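You operate a simulated robot arm through the tools that you are given. There is no shell and no other tool. Be economical: measure what you need, move in short steps, check, and stop when the job is done.

You are at the controls of a simulated two-armed robot. One attempt, no reset.

JOB
Take the rag from the top of the ledger table and hang it over the wooden bar on the bulb rack.

It is judged by the outcome, as a careful person would: the job done as asked, and still so three seconds after it is handed in. It fails if anything else is knocked over, pushed out of place, dropped, spilled or broken.

ROBOT AND FRAMES
Two 7-joint arms with two-finger parallel grippers on one trunk, on a base that drives. Base frame: it is fixed to the floor where the robot stands at the start and does not move with it; the origin is under the middle of the robot, x ahead of it, y to its left, z up. Lengths are in mm, angles in rad, forces in N, time in s.
The left shoulder is at the start at [70, 134, 1026], the right one opposite. Payload 1.57 kg a hand.
The tool frame of a hand sits at the grasp point between the pads (the TCP): z along the fingers, y along the line on which they close. The tips reach 30 mm beyond it. Largest opening 80 mm; finger width 17, thickness 12; the body of the gripper, 40 by 82 mm, starts 80 mm behind the TCP.
Orientation is that of the tool frame in the base frame, as a unit quaternion [x, y, z, w]. With the fingers straight down and closing along the base's y, the tool's x points along the base's -x, its y along +y and its z along -z.

CONTROLS
- The arms move only by the tool step_arm. It takes "left_steps", "right_steps" or both (then of equal length, played together; a hand with none holds still); each is one flat list of numbers, 7 for each row, row after row: the shift along the tool's x, y, z in units of 150 mm (1.0 is 150 mm), then the turn, a rotation vector about the tool's x, y, z in units of 180 degrees (1.0 is 180 degrees), then the gripper command, from -1 (shut) to 1 (fully open), values between in proportion. In form: [x, y, z, rx, ry, rz, gripper, x, y, z, rx, ry, rz, gripper, ...]. A call has 1 to 20 rows; each row is the pose to reach, as a shift and turn from the pose commanded when the call began, along the tool's axes at that moment. A call with a number of a shift or a turn outside -1 to 1 is refused whole. A row lasts 0.2 s, in which the tool goes at most 50 mm and 0.15 rad; a call with a longer step from one row to the next is refused whole, and so is a gripper value outside its range. A pose out of reach is approached as far as the arm can. The call stops where the force on the tool passes 40 N (or 10 N more than at its start, if that is more) or the arm is blocked; 0.2 s more then pass. The fingers move at their own pace (about 153 mm/s each) and stop on an object; they squeeze with about 39 N. The grip force told is the motor's: it shows also when the fingers shut on nothing. Time passes only in rows, and 0.2 s behind the last, so rows that repeat a pose let the fingers close. It gives the time, the measured TCP pose, the force on the tool (base axes), the opening and the grip force at its end, in the units of the frame above (readings bear some noise).
- Cameras (640 x 400 px; columns grow to the right, rows downward): "scene" is now at [128.2, 4.1, 1238.3]; the picture's right is [0.06, -1.00, 0.00], its down [-0.74, -0.05, -0.67] and it looks along [0.67, 0.04, -0.74] (base axes); focal length 253 px, centre (320, 200). "left" rides on the left gripper at [72, 7, -122] in its tool frame; the picture's right is [-0.09, 1.00, 0.00], its down [-0.84, -0.08, -0.54] and it looks along [-0.54, -0.05, 0.84] (tool axes); focal length 238 px, centre (320, 200). "right" rides on the right gripper at [72, -7, -122] in its tool frame; the picture's right is [0.09, 1.00, 0.00], its down [-0.84, 0.08, -0.54] and it looks along [-0.54, 0.05, 0.84] (tool axes); focal length 238 px, centre (320, 200). There is no depth. A picture from a camera that has moved, and an enlarged one, comes with that camera's place and axes in the base frame and with its lens.
- capture(camera): a new picture of that camera. No time passes.
- raise_lower(by): slides the trunk up (or, below 0, down) by that many mm; the arms and the scene camera ride with it, the base frame stays. It gives what a move gives, with no picture.
- steer(legs): drives the robot by 1 to 6 legs, each [ahead, left, turn to the left] in mm, mm and rad, along the robot's own axes; the way and the turn of a leg run together, so that a leg with both is an arc; at most 1500 mm and 3.142 rad a leg. The arms and the cameras ride along, it lands a little off, and it stops where it bumps. It gives what a move gives.
- aim_head(pan, tilt): turns the head with the scene camera to pan (to the left, within 1.501 rad either way) and tilt (down, from -0.506 to 1.204), counted from straight ahead of the robot. It gives what a move gives.
- zoom(camera, box): a new picture of the part [left, top, right, bottom] of that camera's present view, enlarged. No time passes.
- job_done(): hands the job in; it is judged then, once.

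Go step by step. Nothing tells you exact positions but the pictures and the camera data: compare them with the known pose of the tool, close in by small moves and look again before you grip or let go. The budget is 120 turns and 88 pictures, counting those below and the enlarged ones. Unless the task says otherwise, let go and move clear before handing in, and close with one line.

The tools are called after "Emit:" as name(argument=value, ...) on one line, values as JSON. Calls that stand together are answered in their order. step_arm: Moves the arms, as the interface text tells. Its arguments: {"type":"object","properties":{"left_steps":{"type":"array","items":{"type":"number"}},"right_steps":{"type":"array","items":{"type":"number"}}},"required":[]} The other tools are called the same way: raise_lower (by) slides the trunk up or down; steer (legs) drives the base; aim_head (pan, tilt) turns the head that bears the scene camera; capture (camera) takes a picture; zoom (camera, box) takes an enlarged picture of a part of a camera's view; job_done () hands the job in.

At the start:

```text
time: 0.0
left_tcp_pos: [499.0, 203.3, 880.2]
left_tool_rot: [0.0, 1.0, 0.0, 0.0]
left_force: [1.2, -0.4, 0.1]
left_finger_gap: 79.9
left_finger_force: 0.1
right_tcp_pos: [447.8, -176.3, 939.0]
right_tool_rot: [0.001, 1.0, 0.0, 0.0]
right_force: [0.2, -0.1, 0.2]
right_finger_gap: 79.8
right_finger_force: 0.1
trunk travel left (down, up): [-600.0, 340.0]
robot x, y, heading: [-1.9, -0.7, 0.0]
head pan, tilt: [0.065, 0.84]
```

scene: 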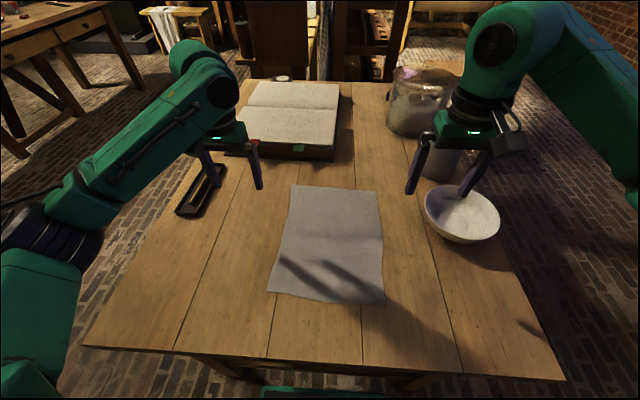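
right: 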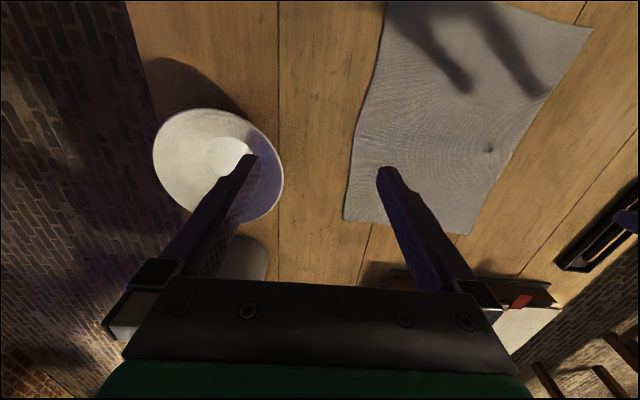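
left: 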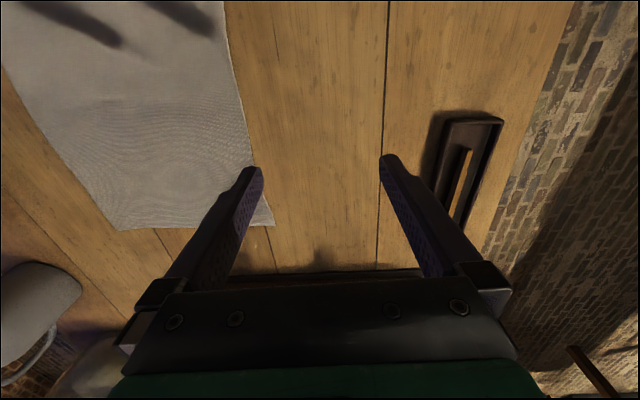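

The rag lies flat in the middle of the table before me; the bulb rack is not yet identified. I'll look around with the head.

Emit:
aim_head(pan=0.0, tilt=0.2)

Emit:
capture(camera="scene")

Emit:
aim_head(pan=1.2, tilt=0.4)

Emit:
capture(camera="scene")

Emit:
aim_head(pan=-1.2, tilt=0.4)

Emit:
capture(camera="scene")

```text
time: 1.0
left_tcp_pos: [500.0, 203.1, 879.5]
left_tool_rot: [-0.001, 1.0, 0.0, 0.0]
left_force: [0.5, 0.0, -0.9]
left_finger_gap: 79.8
left_finger_force: 0.1
right_tcp_pos: [447.9, -177.7, 938.9]
right_tool_rot: [-0.001, 1.0, -0.001, 0.001]
right_force: [0.0, -0.6, 0.0]
right_finger_gap: 80.0
right_finger_force: 0.0
trunk travel left (down, up): [-600.0, 340.0]
robot x, y, heading: [0.6, -3.9, 0.003]
head pan, tilt: [0.0, 0.201]
```

```text
84 pictures are left
camera scene: at [142.8, -0.9, 1295.0], right [0.0, -1.0, 0.0], down [-0.2, 0.0, -0.98], along [0.98, 0.0, -0.2], focal length 253 px, centre (320, 200)
```

scene: 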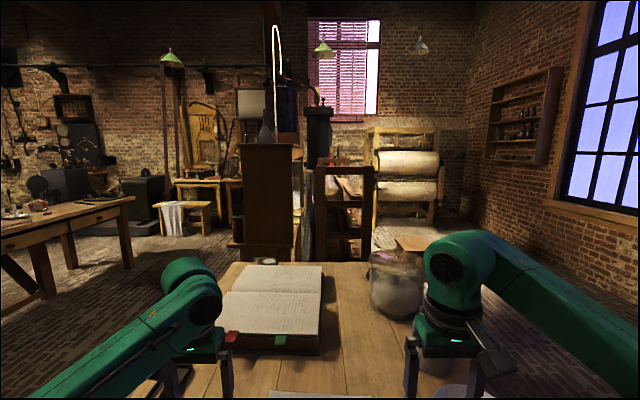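

```text
time: 2.4
left_tcp_pos: [499.2, 203.6, 880.5]
left_tool_rot: [0.0, 1.0, 0.001, -0.001]
left_force: [-0.3, -0.9, -0.6]
left_finger_gap: 79.9
left_finger_force: 0.1
right_tcp_pos: [447.8, -177.8, 938.9]
right_tool_rot: [0.0, 1.0, 0.001, 0.0]
right_force: [-0.2, 0.8, 0.8]
right_finger_gap: 79.8
right_finger_force: 0.1
trunk travel left (down, up): [-600.0, 340.0]
robot x, y, heading: [-3.1, -0.3, 0.003]
head pan, tilt: [1.201, 0.4]
```

```text
83 pictures are left
camera scene: at [83.2, 85.4, 1276.5], right [0.93, -0.36, 0.0], down [-0.14, -0.36, -0.92], along [0.33, 0.86, -0.39], focal length 253 px, centre (320, 200)
```

scene: 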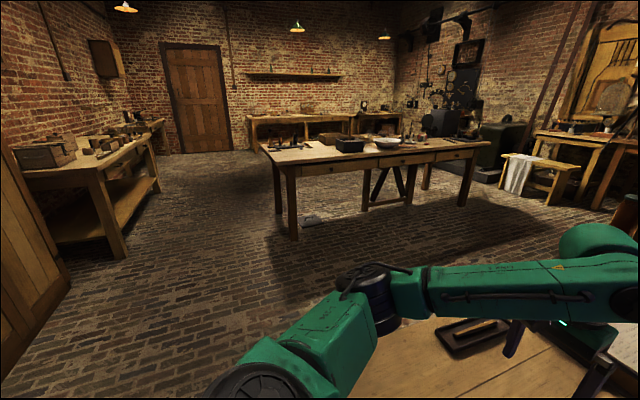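

```text
time: 4.6
left_tcp_pos: [500.0, 203.8, 879.9]
left_tool_rot: [0.0, 1.0, 0.001, 0.0]
left_force: [0.7, -0.6, -0.2]
left_finger_gap: 80.1
left_finger_force: 0.1
right_tcp_pos: [448.3, -178.6, 937.9]
right_tool_rot: [0.0, 1.0, 0.0, 0.0]
right_force: [0.2, -0.3, 0.6]
right_finger_gap: 80.1
right_finger_force: 0.3
trunk travel left (down, up): [-600.0, 340.0]
robot x, y, heading: [1.1, 2.6, -0.003]
head pan, tilt: [-1.201, 0.4]
```

```text
82 pictures are left
camera scene: at [83.2, -87.3, 1276.5], right [-0.93, -0.36, 0.0], down [-0.14, 0.36, -0.92], along [0.33, -0.86, -0.39], focal length 253 px, centre (320, 200)
```

scene: 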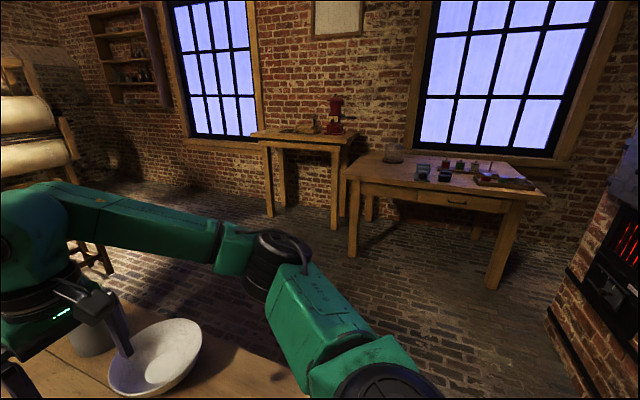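

No rack obvious yet; the open stand beyond the table is a candidate. I'll enlarge the middle of the view ahead.

Emit:
aim_head(pan=0.0, tilt=0.2)

Emit:
zoom(camera="scene", box=[230, 90, 450, 270])

Emit:
zoom(camera="scene", box=[0, 90, 240, 270])

```text
time: 6.0
left_tcp_pos: [499.6, 202.1, 879.8]
left_tool_rot: [0.0, 1.0, 0.0, 0.0]
left_force: [0.5, -0.2, -0.5]
left_finger_gap: 80.0
left_finger_force: 0.1
right_tcp_pos: [447.4, -177.7, 938.2]
right_tool_rot: [-0.001, 1.0, 0.0, 0.0]
right_force: [-0.2, 0.3, 0.2]
right_finger_gap: 79.8
right_finger_force: 0.1
trunk travel left (down, up): [-600.0, 340.0]
robot x, y, heading: [0.7, -2.4, 0.003]
head pan, tilt: [0.0, 0.201]
```

```text
2.22 times, centred on (340, 180) of scene
camera zoom: at [142.8, -1.0, 1295.1], right [0.0, -1.0, 0.0], down [-0.2, 0.0, -0.98], along [0.98, 0.0, -0.2], focal length 561 px, centre (276, 244)
```

zoom: 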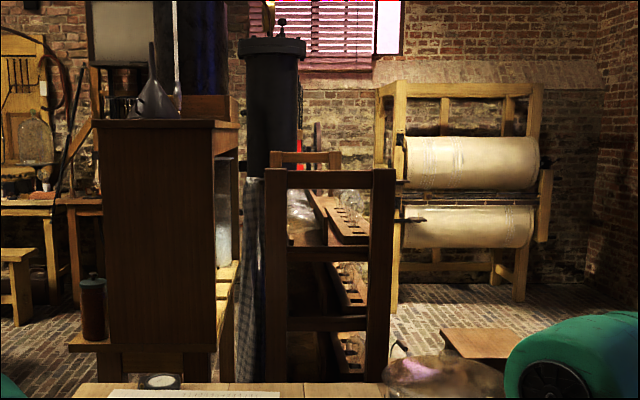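

```text
2.22 times, centred on (120, 180) of scene
camera zoom: at [142.8, -1.0, 1295.1], right [0.0, -1.0, 0.0], down [-0.2, 0.0, -0.98], along [0.98, 0.0, -0.2], focal length 561 px, centre (764, 244)
```

zoom: 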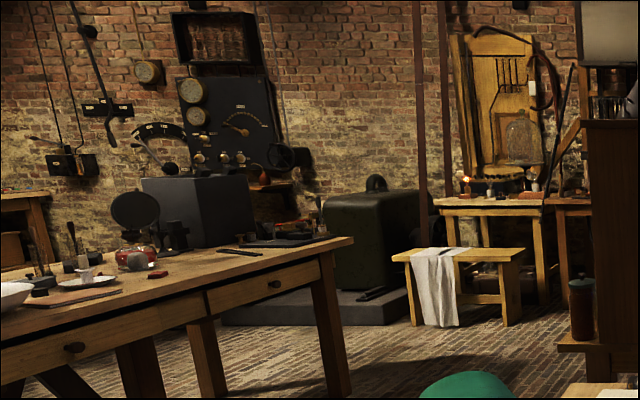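

The stand with sockets and glass just past the table looks like the bulb rack. I'll raise the trunk for a better view of it.

Emit:
raise_lower(by=335)

Emit:
aim_head(pan=-0.05, tilt=0.4)

Emit:
capture(camera="scene")

Emit:
zoom(camera="scene", box=[220, 60, 440, 200])

```text
time: 9.3
left_tcp_pos: [500.0, 202.9, 1215.4]
left_tool_rot: [0.001, 1.0, 0.0, 0.0]
left_force: [-0.1, 0.3, -0.4]
left_finger_gap: 79.7
left_finger_force: 0.0
right_tcp_pos: [448.2, -178.7, 1273.1]
right_tool_rot: [0.001, 1.0, -0.001, 0.001]
right_force: [-0.2, 0.6, 0.5]
right_finger_gap: 79.8
right_finger_force: 0.1
trunk travel left (down, up): [-935.0, 5.0]
robot x, y, heading: [-0.4, 0.7, -0.001]
head pan, tilt: [0.0, 0.201]
```

```text
time: 10.1
left_tcp_pos: [499.1, 203.0, 1214.5]
left_tool_rot: [0.001, 1.0, 0.0, 0.0]
left_force: [0.5, -0.3, -0.4]
left_finger_gap: 80.1
left_finger_force: 0.0
right_tcp_pos: [448.4, -178.5, 1274.7]
right_tool_rot: [-0.001, 1.0, 0.0, 0.0]
right_force: [-0.8, -0.2, 0.0]
right_finger_gap: 80.3
right_finger_force: 0.0
trunk travel left (down, up): [-935.0, 5.0]
robot x, y, heading: [-4.7, 0.5, -0.004]
head pan, tilt: [-0.051, 0.4]
```

```text
79 pictures are left
camera scene: at [142.3, -5.6, 1611.6], right [-0.05, -1.0, 0.0], down [-0.39, 0.02, -0.92], along [0.92, -0.05, -0.39], focal length 253 px, centre (320, 200)
```

scene: 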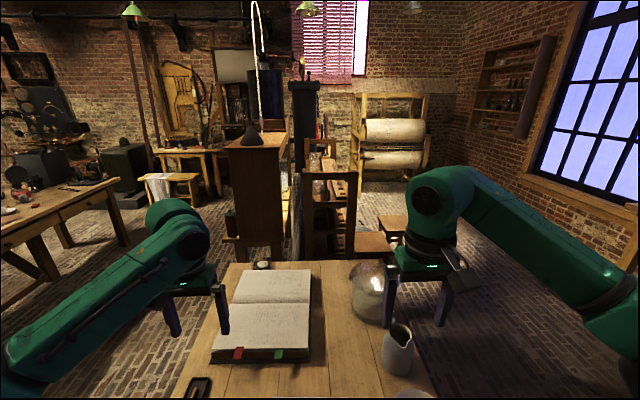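

```text
2.86 times, centred on (330, 130) of scene
camera zoom: at [142.3, -5.6, 1611.6], right [-0.05, -1.0, 0.0], down [-0.39, 0.02, -0.92], along [0.92, -0.05, -0.39], focal length 722 px, centre (291, 400)
```

zoom: 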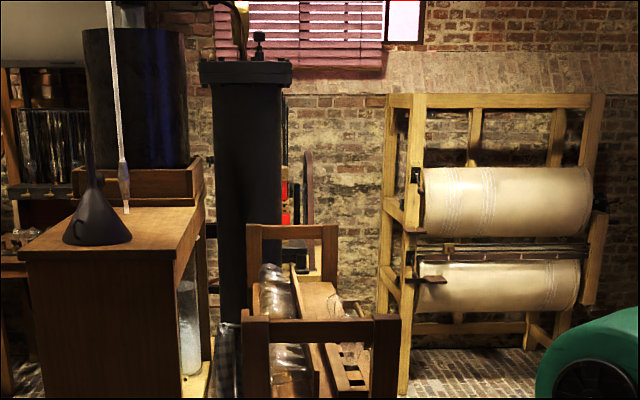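

The rack is end-on from here. I'll sidestep to the right with arms raised and look at it from the side.

Emit:
steer(legs=[[-150, 0, 0], [0, -950, 0], [700, 0, 0]])

Emit:
aim_head(pan=0.6, tilt=0.5)

Emit:
capture(camera="scene")

```text
time: 19.5
left_tcp_pos: [1066.4, -744.8, 1215.0]
left_tool_rot: [-0.001, 1.0, 0.0, 0.001]
left_force: [-0.7, 0.1, 0.3]
left_finger_gap: 80.0
left_finger_force: 0.0
right_tcp_pos: [1015.2, -1125.8, 1276.3]
right_tool_rot: [-0.001, 1.0, 0.0, 0.001]
right_force: [-0.2, 0.8, -0.8]
right_finger_gap: 80.0
right_finger_force: 0.0
trunk travel left (down, up): [-935.0, 5.0]
robot x, y, heading: [570.1, -948.6, 0.002]
head pan, tilt: [-0.051, 0.4]
```

```text
time: 20.5
left_tcp_pos: [1068.7, -745.5, 1214.0]
left_tool_rot: [-0.001, 1.0, 0.0, 0.0]
left_force: [0.2, 0.0, -0.6]
left_finger_gap: 80.0
left_finger_force: 0.1
right_tcp_pos: [1017.1, -1126.2, 1273.9]
right_tool_rot: [-0.001, 1.0, -0.001, 0.0]
right_force: [-0.1, 0.5, -0.7]
right_finger_gap: 80.1
right_finger_force: 0.0
trunk travel left (down, up): [-935.0, 5.0]
robot x, y, heading: [567.8, -949.9, 0.003]
head pan, tilt: [0.6, 0.499]
```

```text
77 pictures are left
camera scene: at [693.8, -898.0, 1602.4], right [0.57, -0.82, 0.0], down [-0.4, -0.27, -0.88], along [0.72, 0.5, -0.48], focal length 253 px, centre (320, 200)
```

scene: 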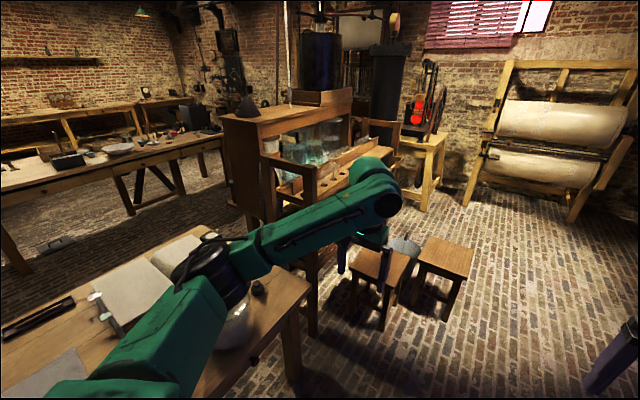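

The rack runs away beyond the table with stools to its right. I'll advance and turn to face its long side.

Emit:
steer(legs=[[600, -200, 0], [0, 0, 1.2]])

Emit:
aim_head(pan=0.0, tilt=0.5)

Emit:
capture(camera="scene")

Emit:
zoom(camera="scene", box=[180, 80, 460, 255])

```text
time: 27.1
left_tcp_pos: [1161.0, -612.5, 1214.6]
left_tool_rot: [-0.569, 0.822, 0.0, -0.001]
left_force: [-0.3, -0.2, 0.5]
left_finger_gap: 79.9
left_finger_force: 0.1
right_tcp_pos: [1499.8, -794.1, 1273.5]
right_tool_rot: [-0.569, 0.822, 0.0, 0.0]
right_force: [-0.6, 0.5, -0.9]
right_finger_gap: 80.2
right_finger_force: 0.0
trunk travel left (down, up): [-935.0, 5.0]
robot x, y, heading: [1176.3, -1149.7, 1.214]
head pan, tilt: [0.6, 0.499]
```

```text
time: 28.1
left_tcp_pos: [1160.5, -610.8, 1215.0]
left_tool_rot: [-0.569, 0.822, 0.0, 0.0]
left_force: [0.5, -0.7, 0.0]
left_finger_gap: 79.8
left_finger_force: 0.2
right_tcp_pos: [1498.5, -794.3, 1274.6]
right_tool_rot: [-0.57, 0.822, 0.001, 0.0]
right_force: [0.8, 0.3, 0.4]
right_finger_gap: 80.1
right_finger_force: 0.1
trunk travel left (down, up): [-935.0, 5.0]
robot x, y, heading: [1173.0, -1152.9, 1.214]
head pan, tilt: [0.0, 0.499]
```

```text
76 pictures are left
camera scene: at [1223.9, -1019.6, 1602.4], right [0.94, -0.35, 0.0], down [-0.17, -0.45, -0.88], along [0.31, 0.82, -0.48], focal length 253 px, centre (320, 200)
```

scene: 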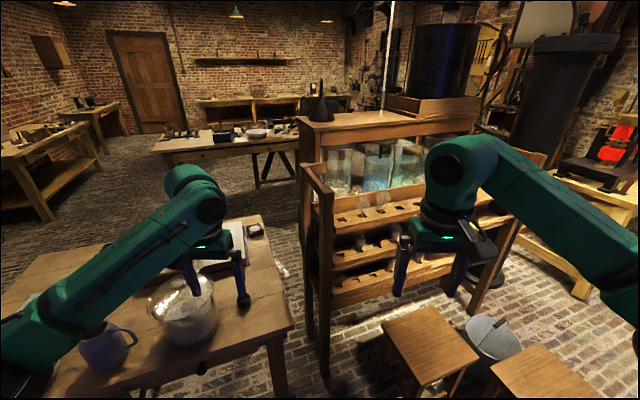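

```text
2.29 times, centred on (320, 168) of scene
camera zoom: at [1223.9, -1019.6, 1602.4], right [0.94, -0.35, 0.0], down [-0.17, -0.45, -0.88], along [0.31, 0.82, -0.48], focal length 577 px, centre (320, 274)
```

zoom: 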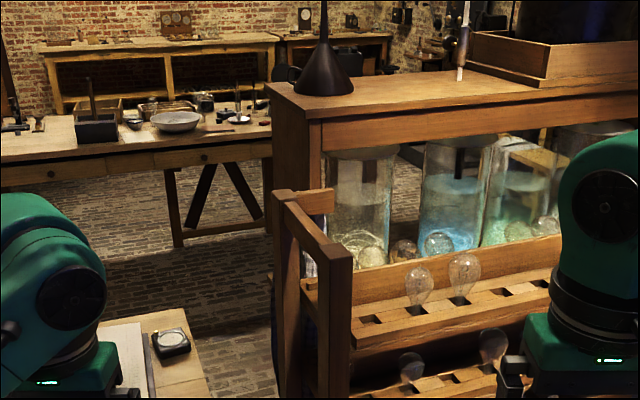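

The rack has two end frames and stepped bulb trays; the right arm hides part of it. I'll turn a little to see the whole and search for the bar.

Emit:
steer(legs=[[0, 0, -0.32]])

Emit:
capture(camera="scene")

Emit:
zoom(camera="scene", box=[160, 80, 440, 255])

```text
time: 29.5
left_tcp_pos: [1330.9, -634.1, 1214.1]
left_tool_rot: [-0.43, 0.903, 0.0, -0.001]
left_force: [0.4, 0.4, 0.3]
left_finger_gap: 80.2
left_finger_force: 0.0
right_tcp_pos: [1594.0, -913.3, 1274.3]
right_tool_rot: [-0.43, 0.903, -0.001, 0.001]
right_force: [-0.1, 0.5, 0.0]
right_finger_gap: 79.9
right_finger_force: 0.0
trunk travel left (down, up): [-935.0, 5.0]
robot x, y, heading: [1175.3, -1153.7, 0.897]
head pan, tilt: [0.0, 0.499]
```

```text
74 pictures are left
camera scene: at [1262.5, -1041.0, 1602.3], right [0.78, -0.63, 0.0], down [-0.3, -0.37, -0.88], along [0.55, 0.68, -0.48], focal length 253 px, centre (320, 200)
```

scene: 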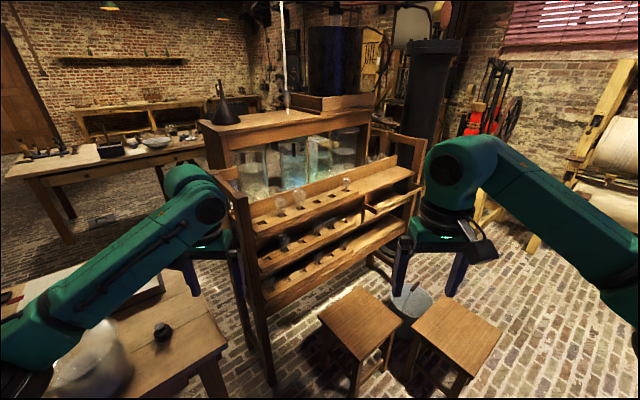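

```text
2.29 times, centred on (300, 168) of scene
camera zoom: at [1262.5, -1041.0, 1602.3], right [0.78, -0.63, 0.0], down [-0.3, -0.37, -0.88], along [0.55, 0.68, -0.48], focal length 577 px, centre (366, 274)
```

zoom: 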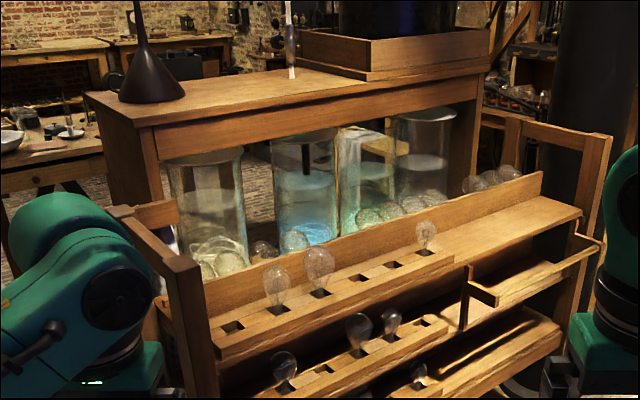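

There is a short bar on brackets on the front right of the rack. I'll enlarge it.

Emit:
zoom(camera="scene", box=[340, 150, 440, 250])

```text
4.00 times, centred on (390, 200) of scene
camera zoom: at [1262.5, -1041.0, 1602.3], right [0.78, -0.63, 0.0], down [-0.3, -0.37, -0.88], along [0.55, 0.68, -0.48], focal length 1010 px, centre (40, 200)
```

zoom: 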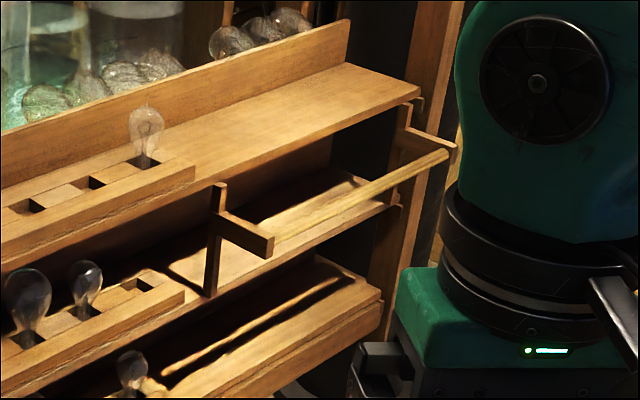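

The bar is a round rod on two brackets along the front right of the rack. I'll shift sideways to get a second view for triangulation.

Emit:
steer(legs=[[0, -350, 0]])

Emit:
capture(camera="scene")

Emit:
zoom(camera="scene", box=[240, 100, 440, 300])

```text
time: 31.8
left_tcp_pos: [1608.0, -857.6, 1214.4]
left_tool_rot: [-0.428, 0.904, -0.001, 0.0]
left_force: [-0.6, 0.1, 0.1]
left_finger_gap: 80.1
left_finger_force: 0.0
right_tcp_pos: [1868.1, -1138.2, 1273.9]
right_tool_rot: [-0.428, 0.904, -0.001, 0.001]
right_force: [0.0, 0.3, -0.1]
right_finger_gap: 79.9
right_finger_force: 0.1
trunk travel left (down, up): [-935.0, 5.0]
robot x, y, heading: [1445.3, -1377.8, 0.881]
head pan, tilt: [0.0, 0.499]
```

```text
71 pictures are left
camera scene: at [1535.3, -1263.7, 1602.4], right [0.77, -0.63, 0.0], down [-0.3, -0.37, -0.88], along [0.56, 0.68, -0.48], focal length 253 px, centre (320, 200)
```

scene: 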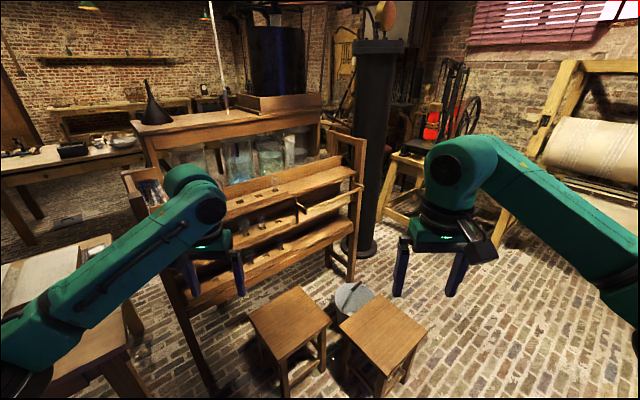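

```text
2.00 times, centred on (340, 200) of scene
camera zoom: at [1535.3, -1263.7, 1602.4], right [0.77, -0.63, 0.0], down [-0.3, -0.37, -0.88], along [0.56, 0.68, -0.48], focal length 505 px, centre (280, 200)
```

zoom: 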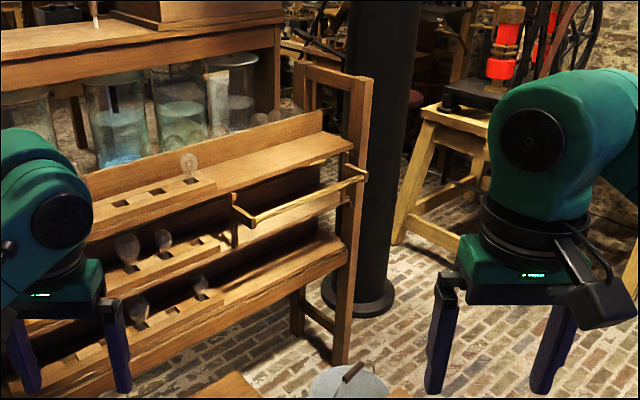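

Triangulation puts the bar along x from about 2184 to 2604 at y ≈ -372, z ≈ 935, with stools and a bucket in front. I go back to the table to fetch the rag first.

Emit:
steer(legs=[[0, 0, -0.881], [0, 400, 0], [-1500, 0, 0], [-90, 0, 0], [0, 978, 0], [145, 0, 0]])

Emit:
aim_head(pan=0.0, tilt=0.95)

Emit:
capture(camera="scene")

```text
time: 49.8
left_tcp_pos: [512.4, 174.0, 1215.4]
left_tool_rot: [0.012, 1.0, 0.0, 0.002]
left_force: [-0.3, -0.8, 0.0]
left_finger_gap: 80.0
left_finger_force: 0.1
right_tcp_pos: [450.1, -206.0, 1276.5]
right_tool_rot: [0.012, 1.0, 0.0, 0.001]
right_force: [0.0, 0.3, -0.1]
right_finger_gap: 80.1
right_finger_force: 0.1
trunk travel left (down, up): [-935.0, 5.0]
robot x, y, heading: [6.4, -20.5, -0.022]
head pan, tilt: [0.0, 0.499]
```

```text
time: 50.7
left_tcp_pos: [516.9, 172.9, 1214.5]
left_tool_rot: [0.012, 1.0, 0.0, 0.0]
left_force: [0.7, 0.7, 0.0]
left_finger_gap: 79.9
left_finger_force: 0.2
right_tcp_pos: [456.0, -206.4, 1274.7]
right_tool_rot: [0.013, 1.0, 0.0, 0.0]
right_force: [0.0, 0.8, 1.0]
right_finger_gap: 80.0
right_finger_force: 0.0
trunk travel left (down, up): [-935.0, 5.0]
robot x, y, heading: [12.4, -21.2, -0.021]
head pan, tilt: [0.0, 0.949]
```

```text
69 pictures are left
camera scene: at [135.3, -22.0, 1564.8], right [-0.02, -1.0, 0.0], down [-0.81, 0.02, -0.58], along [0.58, -0.01, -0.81], focal length 253 px, centre (320, 200)
```

scene: 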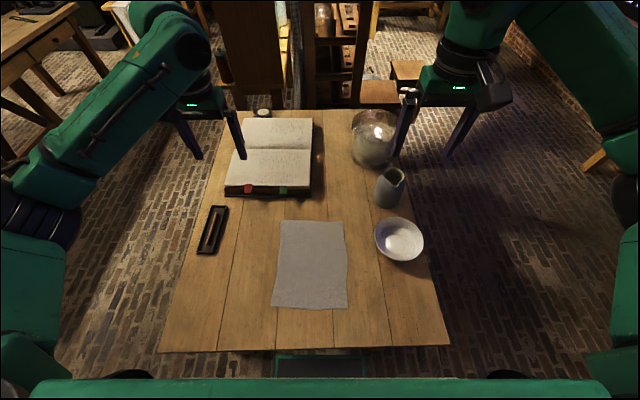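

The rag spans about x 335–670, y -120–130. I'll lower the trunk and bring both hands above the pinch points at x ≈ 575, about 95 mm from the far edge.

Emit:
raise_lower(by=-335)

Emit:
step_arm(left_steps=[-0.064, -0.081, 0.089, 0, 0, 0, 0, -0.129, -0.162, 0.178, 0, 0, 0, 0, -0.193, -0.243, 0.267, 0, 0, 0, 0, -0.258, -0.325, 0.355, 0, 0, 0, 0, -0.322, -0.406, 0.444, 0, 0, 0, 0, -0.387, -0.487, 0.533, 0, 0, 0, 0], right_steps=[-0.132, 0.123, 0.154, 0, 0, 0, 0, -0.264, 0.247, 0.309, 0, 0, 0, 0, -0.396, 0.37, 0.463, 0, 0, 0, 0, -0.529, 0.493, 0.618, 0, 0, 0, 0, -0.661, 0.617, 0.772, 0, 0, 0, 0, -0.793, 0.74, 0.927, 0, 0, 0, 0])

Emit:
capture(camera="scene")

Emit:
capture(camera="left")

Emit:
capture(camera="right")

```text
time: 54.0
left_tcp_pos: [515.7, 172.1, 879.1]
left_tool_rot: [0.011, 1.0, 0.0, 0.0]
left_force: [-0.5, 0.4, 0.0]
left_finger_gap: 80.1
left_finger_force: 0.0
right_tcp_pos: [454.3, -206.9, 939.5]
right_tool_rot: [0.013, 1.0, 0.0, 0.0]
right_force: [-0.2, -0.1, 0.4]
right_finger_gap: 80.2
right_finger_force: 0.0
trunk travel left (down, up): [-600.0, 340.0]
robot x, y, heading: [13.4, -21.6, -0.025]
head pan, tilt: [0.0, 0.949]
```

```text
time: 55.4
left_tcp_pos: [574.6, 100.0, 799.1]
left_tool_rot: [0.012, 1.0, 0.0, -0.001]
left_force: [-0.9, -0.1, -0.3]
left_finger_gap: 40.0
left_finger_force: 0.1
right_tcp_pos: [576.9, -98.2, 800.1]
right_tool_rot: [0.011, 1.0, 0.0, 0.0]
right_force: [0.7, -0.2, 0.1]
right_finger_gap: 40.0
right_finger_force: 0.0
trunk travel left (down, up): [-600.0, 340.0]
robot x, y, heading: [9.6, -18.2, -0.024]
head pan, tilt: [0.0, 0.949]
```

```text
68 pictures are left
camera scene: at [135.1, -21.0, 1229.8], right [-0.02, -1.0, 0.0], down [-0.81, 0.02, -0.58], along [0.58, -0.01, -0.81], focal length 253 px, centre (320, 200)
```

scene: 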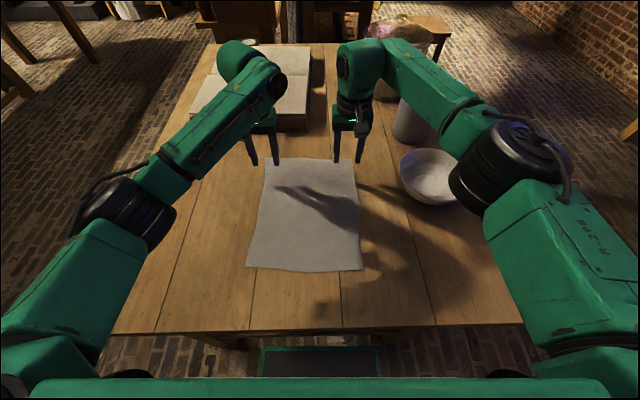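

```text
67 pictures are left
camera left: at [502.6, 109.7, 920.8], right [0.12, 0.99, 0.0], down [0.84, -0.1, 0.54], along [0.54, -0.06, -0.84], focal length 238 px, centre (320, 200)
```

left: 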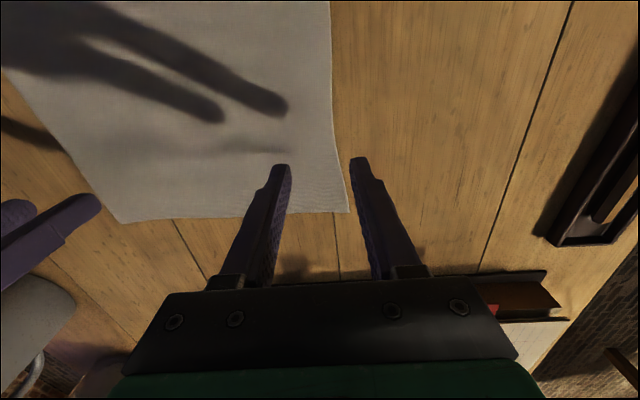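

```text
66 pictures are left
camera right: at [504.8, -102.5, 921.6], right [-0.07, 1.0, 0.0], down [0.84, 0.06, 0.54], along [0.54, 0.04, -0.84], focal length 238 px, centre (320, 200)
```

right: 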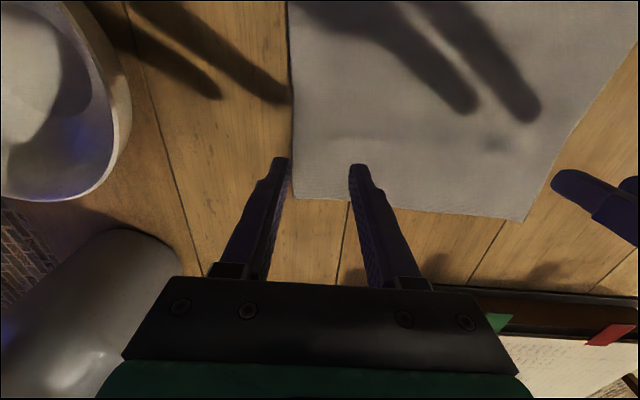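

Tips hover near the far part of the rag. I'll shift both a bit inward and descend close to the cloth.

Emit:
step_arm(left_steps=[0, -0.07, 0.2, 0, 0, 0, 0, 0, -0.13, 0.4, 0, 0, 0, 0, 0, -0.13, 0.55, 0, 0, 0, 0, 0, -0.13, 0.61, 0, 0, 0, 0], right_steps=[0, 0.07, 0.2, 0, 0, 0, 0, 0, 0.12, 0.4, 0, 0, 0, 0, 0, 0.12, 0.55, 0, 0, 0, 0, 0, 0.12, 0.61, 0, 0, 0, 0])

Emit:
capture(camera="left")

Emit:
capture(camera="right")

```text
time: 56.1
left_tcp_pos: [572.9, 81.2, 750.1]
left_tool_rot: [0.012, 1.0, 0.001, 0.014]
left_force: [-4.8, 0.2, 19.2]
left_finger_gap: 39.6
left_finger_force: 0.0
right_tcp_pos: [575.5, -80.1, 751.2]
right_tool_rot: [0.013, 1.0, 0.002, 0.01]
right_force: [-6.0, -0.7, 23.3]
right_finger_gap: 40.2
right_finger_force: 0.5
trunk travel left (down, up): [-600.0, 340.0]
robot x, y, heading: [8.4, -16.8, -0.027]
head pan, tilt: [0.0, 0.949]
stopped in row 3 (right hand): the force on the tool passed its limit (the readings are from after the stop); the commanded pose is now the measured one
```

```text
65 pictures are left
camera left: at [499.7, 90.4, 871.6], right [0.11, 0.99, 0.0], down [0.82, -0.1, 0.56], along [0.56, -0.06, -0.83], focal length 238 px, centre (320, 200)
```

left: 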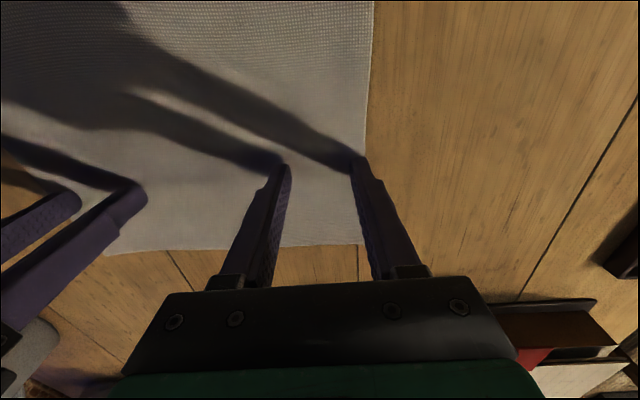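

```text
64 pictures are left
camera right: at [501.7, -85.0, 871.7], right [-0.07, 1.0, 0.0], down [0.83, 0.05, 0.56], along [0.56, 0.04, -0.83], focal length 238 px, centre (320, 200)
```

right: 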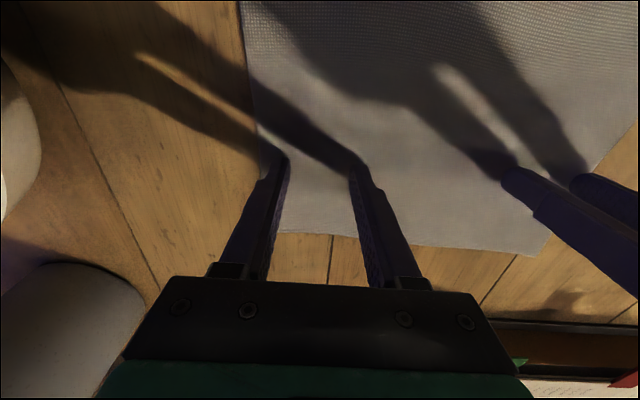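

The table surface is actually at about z = 720 and the outer fingers are at the rag's very edges. I'll lift slightly, move inward and toward me, and touch down again.

Emit:
step_arm(left_steps=[0, 0, -0.1, 0, 0, 0, 0, 0.1, -0.06, -0.1, 0, 0, 0, 0, 0.2, -0.127, -0.1, 0, 0, 0, 0, 0.2, -0.127, -0.04, 0, 0, 0, 0, 0.2, -0.127, -0.01, 0, 0, 0, 0, 0.2, -0.127, 0.0, 0, 0, 0, 0], right_steps=[0, 0, -0.1, 0, 0, 0, 0, 0.1, 0.04, -0.1, 0, 0, 0, 0, 0.2, 0.07, -0.1, 0, 0, 0, 0, 0.2, 0.07, -0.04, 0, 0, 0, 0, 0.2, 0.07, -0.01, 0, 0, 0, 0, 0.2, 0.07, 0.0, 0, 0, 0, 0])

Emit:
capture(camera="left")

Emit:
capture(camera="right")

```text
time: 57.5
left_tcp_pos: [544.4, 62.9, 751.8]
left_tool_rot: [0.011, 1.0, 0.001, 0.015]
left_force: [7.0, 2.9, 28.0]
left_finger_gap: 39.2
left_finger_force: 0.0
right_tcp_pos: [547.3, -68.9, 752.6]
right_tool_rot: [0.014, 1.0, 0.003, 0.011]
right_force: [6.8, -2.0, 25.4]
right_finger_gap: 40.3
right_finger_force: 0.4
trunk travel left (down, up): [-600.0, 340.0]
robot x, y, heading: [9.4, -19.6, -0.03]
head pan, tilt: [0.0, 0.949]
```

```text
63 pictures are left
camera left: at [469.9, 71.6, 871.2], right [0.11, 0.99, 0.0], down [0.82, -0.09, 0.57], along [0.56, -0.06, -0.82], focal length 238 px, centre (320, 200)
```

left: 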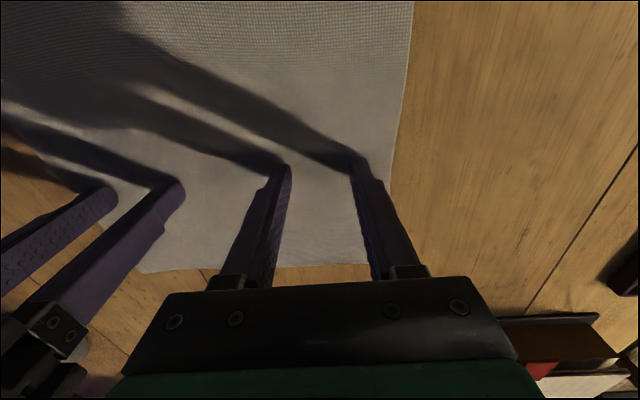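

```text
62 pictures are left
camera right: at [471.7, -74.1, 871.3], right [-0.07, 1.0, 0.0], down [0.83, 0.05, 0.56], along [0.56, 0.04, -0.83], focal length 238 px, centre (320, 200)
```

right: 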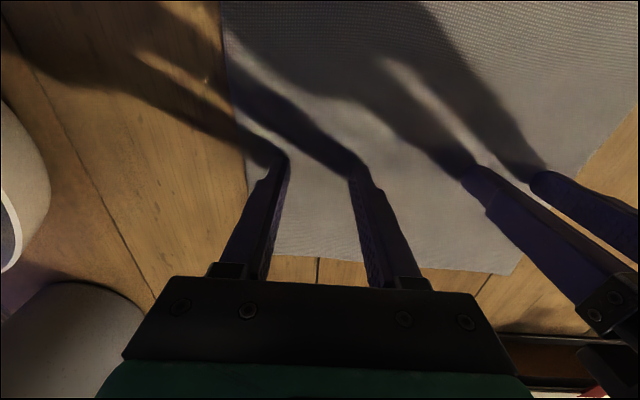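

Both hands press the cloth with about 26 N, all fingers on it. Now I close both grippers.

Emit:
step_arm(left_steps=[0, 0, 0, 0, 0, 0, -1, 0, 0, 0, 0, 0, 0, -1, 0, 0, 0, 0, 0, 0, -1], right_steps=[0, 0, 0, 0, 0, 0, -1, 0, 0, 0, 0, 0, 0, -1, 0, 0, 0, 0, 0, 0, -1])

Emit:
capture(camera="left")

Emit:
capture(camera="right")

```text
time: 58.3
left_tcp_pos: [541.6, 60.4, 751.0]
left_tool_rot: [0.012, 1.0, 0.0, 0.015]
left_force: [1.9, -14.4, 32.4]
left_finger_gap: 2.3
left_finger_force: 23.9
right_tcp_pos: [543.0, -68.1, 751.3]
right_tool_rot: [0.011, 1.0, 0.004, 0.011]
right_force: [-0.5, 9.6, 27.1]
right_finger_gap: 1.9
right_finger_force: 23.5
trunk travel left (down, up): [-600.0, 340.0]
robot x, y, heading: [10.7, -17.5, -0.025]
head pan, tilt: [0.0, 0.949]
```

```text
61 pictures are left
camera left: at [466.9, 69.4, 871.2], right [0.12, 0.99, 0.0], down [0.82, -0.1, 0.57], along [0.56, -0.06, -0.82], focal length 238 px, centre (320, 200)
```

left: 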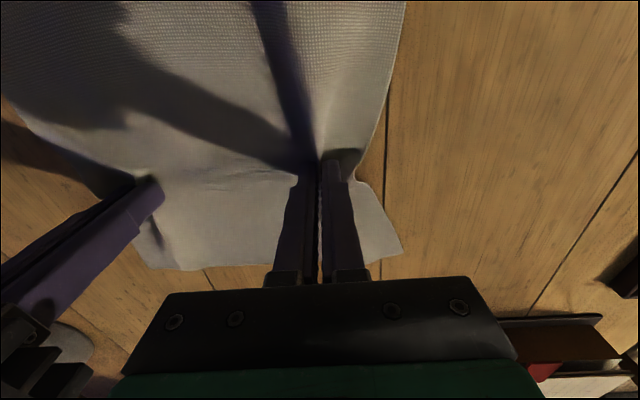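

```text
60 pictures are left
camera right: at [468.5, -74.4, 871.3], right [-0.07, 1.0, 0.01], down [0.83, 0.05, 0.56], along [0.56, 0.04, -0.83], focal length 238 px, centre (320, 200)
```

right: 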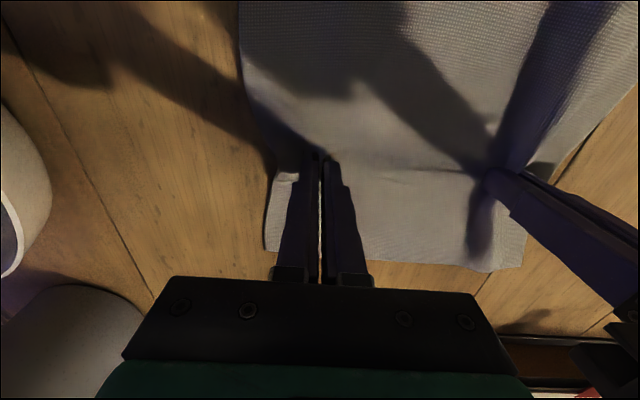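

Both hands have pinched folds of cloth. Lifting slowly together.

Emit:
step_arm(left_steps=[0, 0, -0.1, 0, 0, 0, -1, 0, 0, -0.3, 0, 0, 0, -1, 0, 0, -0.55, 0, 0, 0, -1, 0, 0, -0.8, 0, 0, 0, -1, 0, 0, -1.0, 0, 0, 0, -1], right_steps=[0, 0, -0.1, 0, 0, 0, -1, 0, 0, -0.3, 0, 0, 0, -1, 0, 0, -0.55, 0, 0, 0, -1, 0, 0, -0.8, 0, 0, 0, -1, 0, 0, -1.0, 0, 0, 0, -1])

Emit:
capture(camera="scene")

Emit:
capture(camera="left")

Emit:
capture(camera="right")

```text
time: 59.5
left_tcp_pos: [543.2, 61.8, 896.2]
left_tool_rot: [0.011, 1.0, 0.0, 0.009]
left_force: [0.6, -20.8, -0.4]
left_finger_gap: 2.5
left_finger_force: 24.1
right_tcp_pos: [546.4, -69.0, 895.9]
right_tool_rot: [0.013, 1.0, 0.002, 0.008]
right_force: [-0.2, 19.9, -0.4]
right_finger_gap: 2.1
right_finger_force: 23.4
trunk travel left (down, up): [-600.0, 340.0]
robot x, y, heading: [13.1, -11.8, -0.021]
head pan, tilt: [0.0, 0.949]
```

```text
59 pictures are left
camera scene: at [133.2, -21.6, 1229.9], right [-0.02, -1.0, 0.0], down [-0.81, 0.02, -0.58], along [0.58, -0.01, -0.81], focal length 253 px, centre (320, 200)
```

scene: 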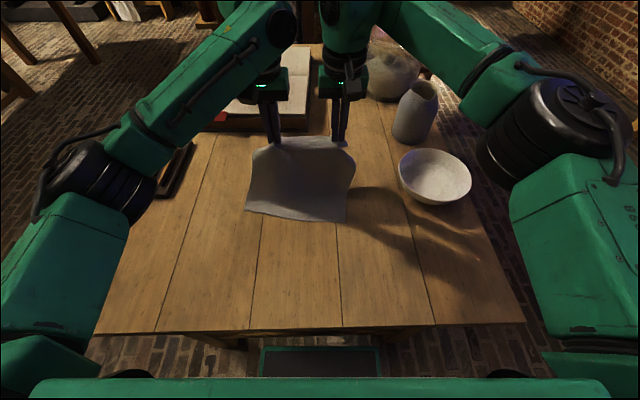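

```text
58 pictures are left
camera left: at [470.4, 72.1, 1016.7], right [0.11, 0.99, 0.0], down [0.82, -0.1, 0.56], along [0.55, -0.06, -0.83], focal length 238 px, centre (320, 200)
```

left: 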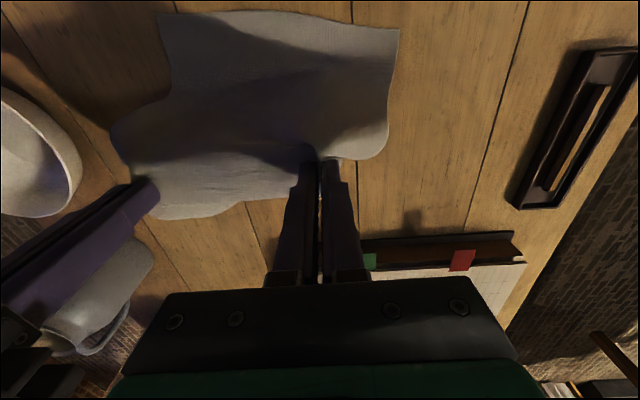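

```text
57 pictures are left
camera right: at [471.0, -73.3, 1017.4], right [-0.07, 1.0, 0.0], down [0.83, 0.05, 0.55], along [0.55, 0.04, -0.83], focal length 238 px, centre (320, 200)
```

right: 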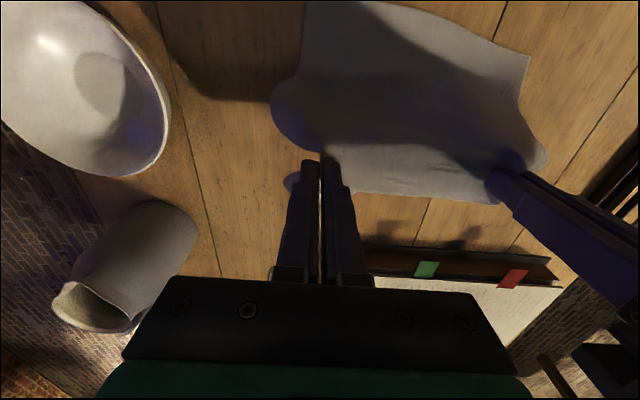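

The rag is up, held taut by both hands (20 N tension). I'll ease the hands slightly together and then raise the trunk.

Emit:
step_arm(left_steps=[0, -0.025, 0, 0, 0, 0, -1, 0, -0.05, 0, 0, 0, 0, -1], right_steps=[0, 0.025, 0, 0, 0, 0, -1, 0, 0.05, 0, 0, 0, 0, -1])

Emit:
raise_lower(by=335)

Emit:
capture(camera="scene")

```text
time: 60.1
left_tcp_pos: [545.4, 57.9, 893.9]
left_tool_rot: [0.01, 1.0, 0.003, 0.008]
left_force: [0.5, -1.9, -0.2]
left_finger_gap: 2.4
left_finger_force: 24.1
right_tcp_pos: [547.7, -63.9, 896.2]
right_tool_rot: [0.015, 1.0, -0.001, 0.006]
right_force: [0.6, 1.3, 0.1]
right_finger_gap: 2.0
right_finger_force: 23.6
trunk travel left (down, up): [-600.0, 340.0]
robot x, y, heading: [14.3, -17.1, -0.024]
head pan, tilt: [0.0, 0.949]
```

```text
time: 63.4
left_tcp_pos: [543.0, 55.9, 1230.0]
left_tool_rot: [0.01, 1.0, 0.0, 0.008]
left_force: [-0.7, 0.6, 0.0]
left_finger_gap: 2.2
left_finger_force: 23.9
right_tcp_pos: [547.9, -62.1, 1230.1]
right_tool_rot: [0.013, 1.0, 0.0, 0.007]
right_force: [0.1, -0.2, -0.1]
right_finger_gap: 2.0
right_finger_force: 23.7
trunk travel left (down, up): [-935.0, 5.0]
robot x, y, heading: [15.6, -19.4, -0.023]
head pan, tilt: [0.0, 0.949]
```

```text
56 pictures are left
camera scene: at [134.4, -21.9, 1564.8], right [-0.02, -1.0, 0.0], down [-0.81, 0.02, -0.58], along [0.58, -0.01, -0.81], focal length 253 px, centre (320, 200)
```

scene: 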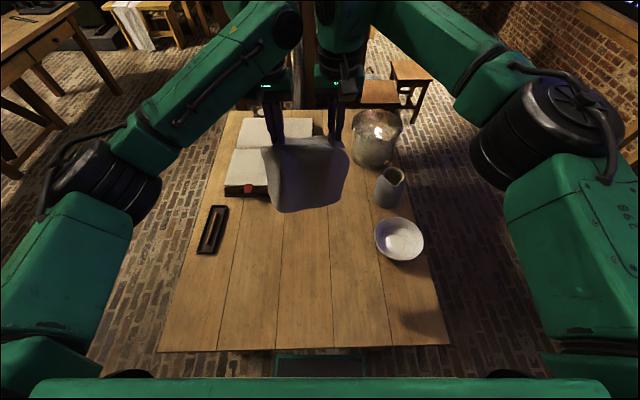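

The rag hangs well between the hands. I'll drive back, right and forward, wide around the stools, then look.

Emit:
steer(legs=[[-150, 0, 0], [0, -1380, 0.023], [1500, 0, 0], [1350, 0, 0]])

Emit:
aim_head(pan=0.9, tilt=0.6)

Emit:
capture(camera="scene")

```text
time: 84.6
left_tcp_pos: [3250.5, -1183.4, 1229.5]
left_tool_rot: [-0.022, 1.0, 0.001, 0.008]
left_force: [1.0, -0.5, -0.6]
left_finger_gap: 2.2
left_finger_force: 23.7
right_tcp_pos: [3261.5, -1301.2, 1231.2]
right_tool_rot: [-0.019, 1.0, 0.001, 0.007]
right_force: [0.1, 0.0, 0.2]
right_finger_gap: 1.9
right_finger_force: 23.2
trunk travel left (down, up): [-935.0, 5.0]
robot x, y, heading: [2723.0, -1290.7, 0.04]
head pan, tilt: [0.0, 0.949]
```

```text
time: 85.8
left_tcp_pos: [3250.8, -1184.0, 1229.8]
left_tool_rot: [-0.022, 1.0, 0.001, 0.008]
left_force: [-0.5, -0.3, -0.5]
left_finger_gap: 2.2
left_finger_force: 24.2
right_tcp_pos: [3261.9, -1300.4, 1230.5]
right_tool_rot: [-0.019, 1.0, 0.001, 0.006]
right_force: [-0.7, 0.3, 0.0]
right_finger_gap: 2.1
right_finger_force: 23.7
trunk travel left (down, up): [-935.0, 5.0]
robot x, y, heading: [2724.8, -1291.5, 0.041]
head pan, tilt: [0.901, 0.6]
```

```text
55 pictures are left
camera scene: at [2826.4, -1219.9, 1593.3], right [0.81, -0.59, 0.0], down [-0.33, -0.46, -0.82], along [0.49, 0.67, -0.57], focal length 253 px, centre (320, 200)
```

scene: 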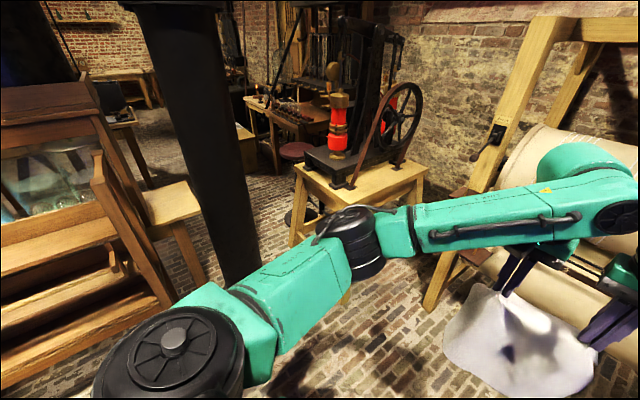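

I'm to the south-east of the bar, everything clear. Turning left to face it.

Emit:
steer(legs=[[0, 0, 1.95]])

Emit:
aim_head(pan=0.0, tilt=0.85)

Emit:
capture(camera="scene")

```text
time: 90.9
left_tcp_pos: [2418.6, -849.9, 1229.6]
left_tool_rot: [0.846, -0.533, -0.009, -0.004]
left_force: [0.7, 0.7, 0.1]
left_finger_gap: 2.1
left_finger_force: 23.8
right_tcp_pos: [2522.1, -793.0, 1230.9]
right_tool_rot: [0.845, -0.535, -0.006, -0.002]
right_force: [0.1, -0.1, 0.0]
right_finger_gap: 1.8
right_finger_force: 23.6
trunk travel left (down, up): [-935.0, 5.0]
robot x, y, heading: [2723.7, -1290.4, 2.016]
head pan, tilt: [0.901, 0.6]
```

```text
time: 92.1
left_tcp_pos: [2419.0, -851.3, 1230.5]
left_tool_rot: [0.846, -0.533, -0.008, -0.004]
left_force: [-0.6, 0.0, 0.0]
left_finger_gap: 2.1
left_finger_force: 23.4
right_tcp_pos: [2521.9, -794.5, 1230.7]
right_tool_rot: [0.845, -0.535, -0.006, -0.003]
right_force: [0.2, 0.2, -0.4]
right_finger_gap: 1.9
right_finger_force: 23.6
trunk travel left (down, up): [-935.0, 5.0]
robot x, y, heading: [2724.8, -1293.1, 2.015]
head pan, tilt: [0.0, 0.85]
```

```text
54 pictures are left
camera scene: at [2668.9, -1177.2, 1572.4], right [0.9, 0.43, 0.0], down [0.32, -0.68, -0.66], along [-0.28, 0.6, -0.75], focal length 253 px, centre (320, 200)
```

scene: 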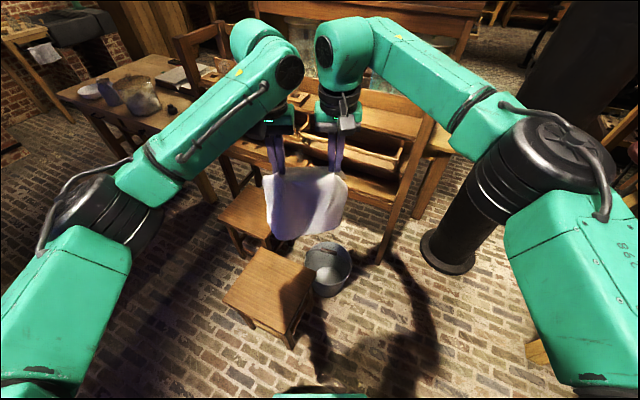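

I'm facing the bar diagonally; stool and bucket are ahead-left. I'll strafe right and advance part way, then recheck clearances.

Emit:
steer(legs=[[0, -254, 0], [230, 0, 0]])

Emit:
aim_head(pan=0.15, tilt=1.15)

Emit:
capture(camera="scene")

Emit:
aim_head(pan=0.0, tilt=0.75)

Emit:
capture(camera="scene")

```text
time: 95.3
left_tcp_pos: [2549.8, -542.1, 1229.9]
left_tool_rot: [0.846, -0.533, -0.009, -0.005]
left_force: [0.2, 0.3, 0.3]
left_finger_gap: 2.0
left_finger_force: 23.6
right_tcp_pos: [2654.7, -485.2, 1232.5]
right_tool_rot: [0.845, -0.535, -0.007, -0.003]
right_force: [0.7, 0.6, -0.2]
right_finger_gap: 1.7
right_finger_force: 23.4
trunk travel left (down, up): [-935.0, 5.0]
robot x, y, heading: [2855.3, -978.4, 2.01]
head pan, tilt: [0.0, 0.85]
```

```text
time: 96.1
left_tcp_pos: [2548.3, -537.7, 1230.3]
left_tool_rot: [0.846, -0.533, -0.008, -0.003]
left_force: [0.1, -0.2, -0.7]
left_finger_gap: 2.4
left_finger_force: 23.6
right_tcp_pos: [2652.3, -480.6, 1231.3]
right_tool_rot: [0.845, -0.534, -0.006, -0.003]
right_force: [-0.3, 0.3, -1.4]
right_finger_gap: 1.9
right_finger_force: 22.8
trunk travel left (down, up): [-935.0, 5.0]
robot x, y, heading: [2855.5, -981.7, 2.014]
head pan, tilt: [0.15, 1.15]
```

```text
53 pictures are left
camera scene: at [2799.8, -884.4, 1551.6], right [0.83, 0.56, 0.0], down [0.51, -0.76, -0.41], along [-0.23, 0.34, -0.91], focal length 253 px, centre (320, 200)
```

scene: 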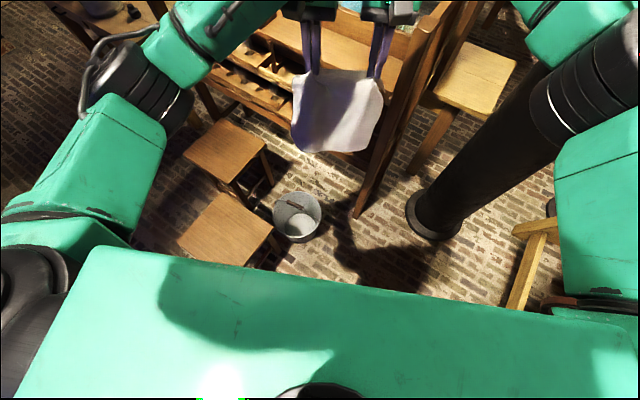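

```text
time: 96.9
left_tcp_pos: [2549.0, -537.2, 1229.1]
left_tool_rot: [0.846, -0.533, -0.008, -0.004]
left_force: [0.5, 0.9, 1.1]
left_finger_gap: 2.0
left_finger_force: 24.1
right_tcp_pos: [2653.7, -479.7, 1230.8]
right_tool_rot: [0.845, -0.535, -0.005, -0.003]
right_force: [0.1, 0.1, 0.6]
right_finger_gap: 1.9
right_finger_force: 23.6
trunk travel left (down, up): [-935.0, 5.0]
robot x, y, heading: [2853.2, -982.3, 2.014]
head pan, tilt: [0.0, 0.75]
```

```text
52 pictures are left
camera scene: at [2797.5, -859.0, 1580.3], right [0.9, 0.43, 0.0], down [0.29, -0.62, -0.73], along [-0.31, 0.66, -0.68], focal length 253 px, centre (320, 200)
```

scene: 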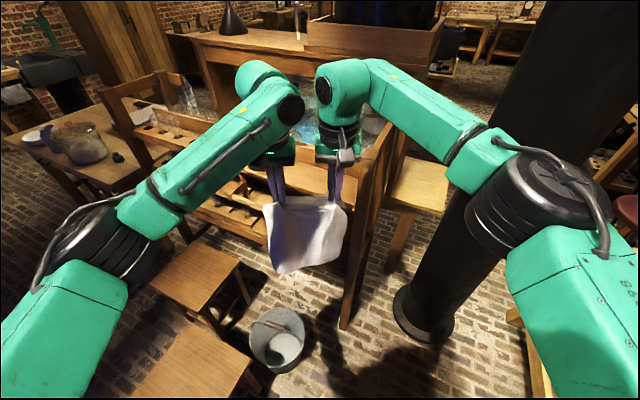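

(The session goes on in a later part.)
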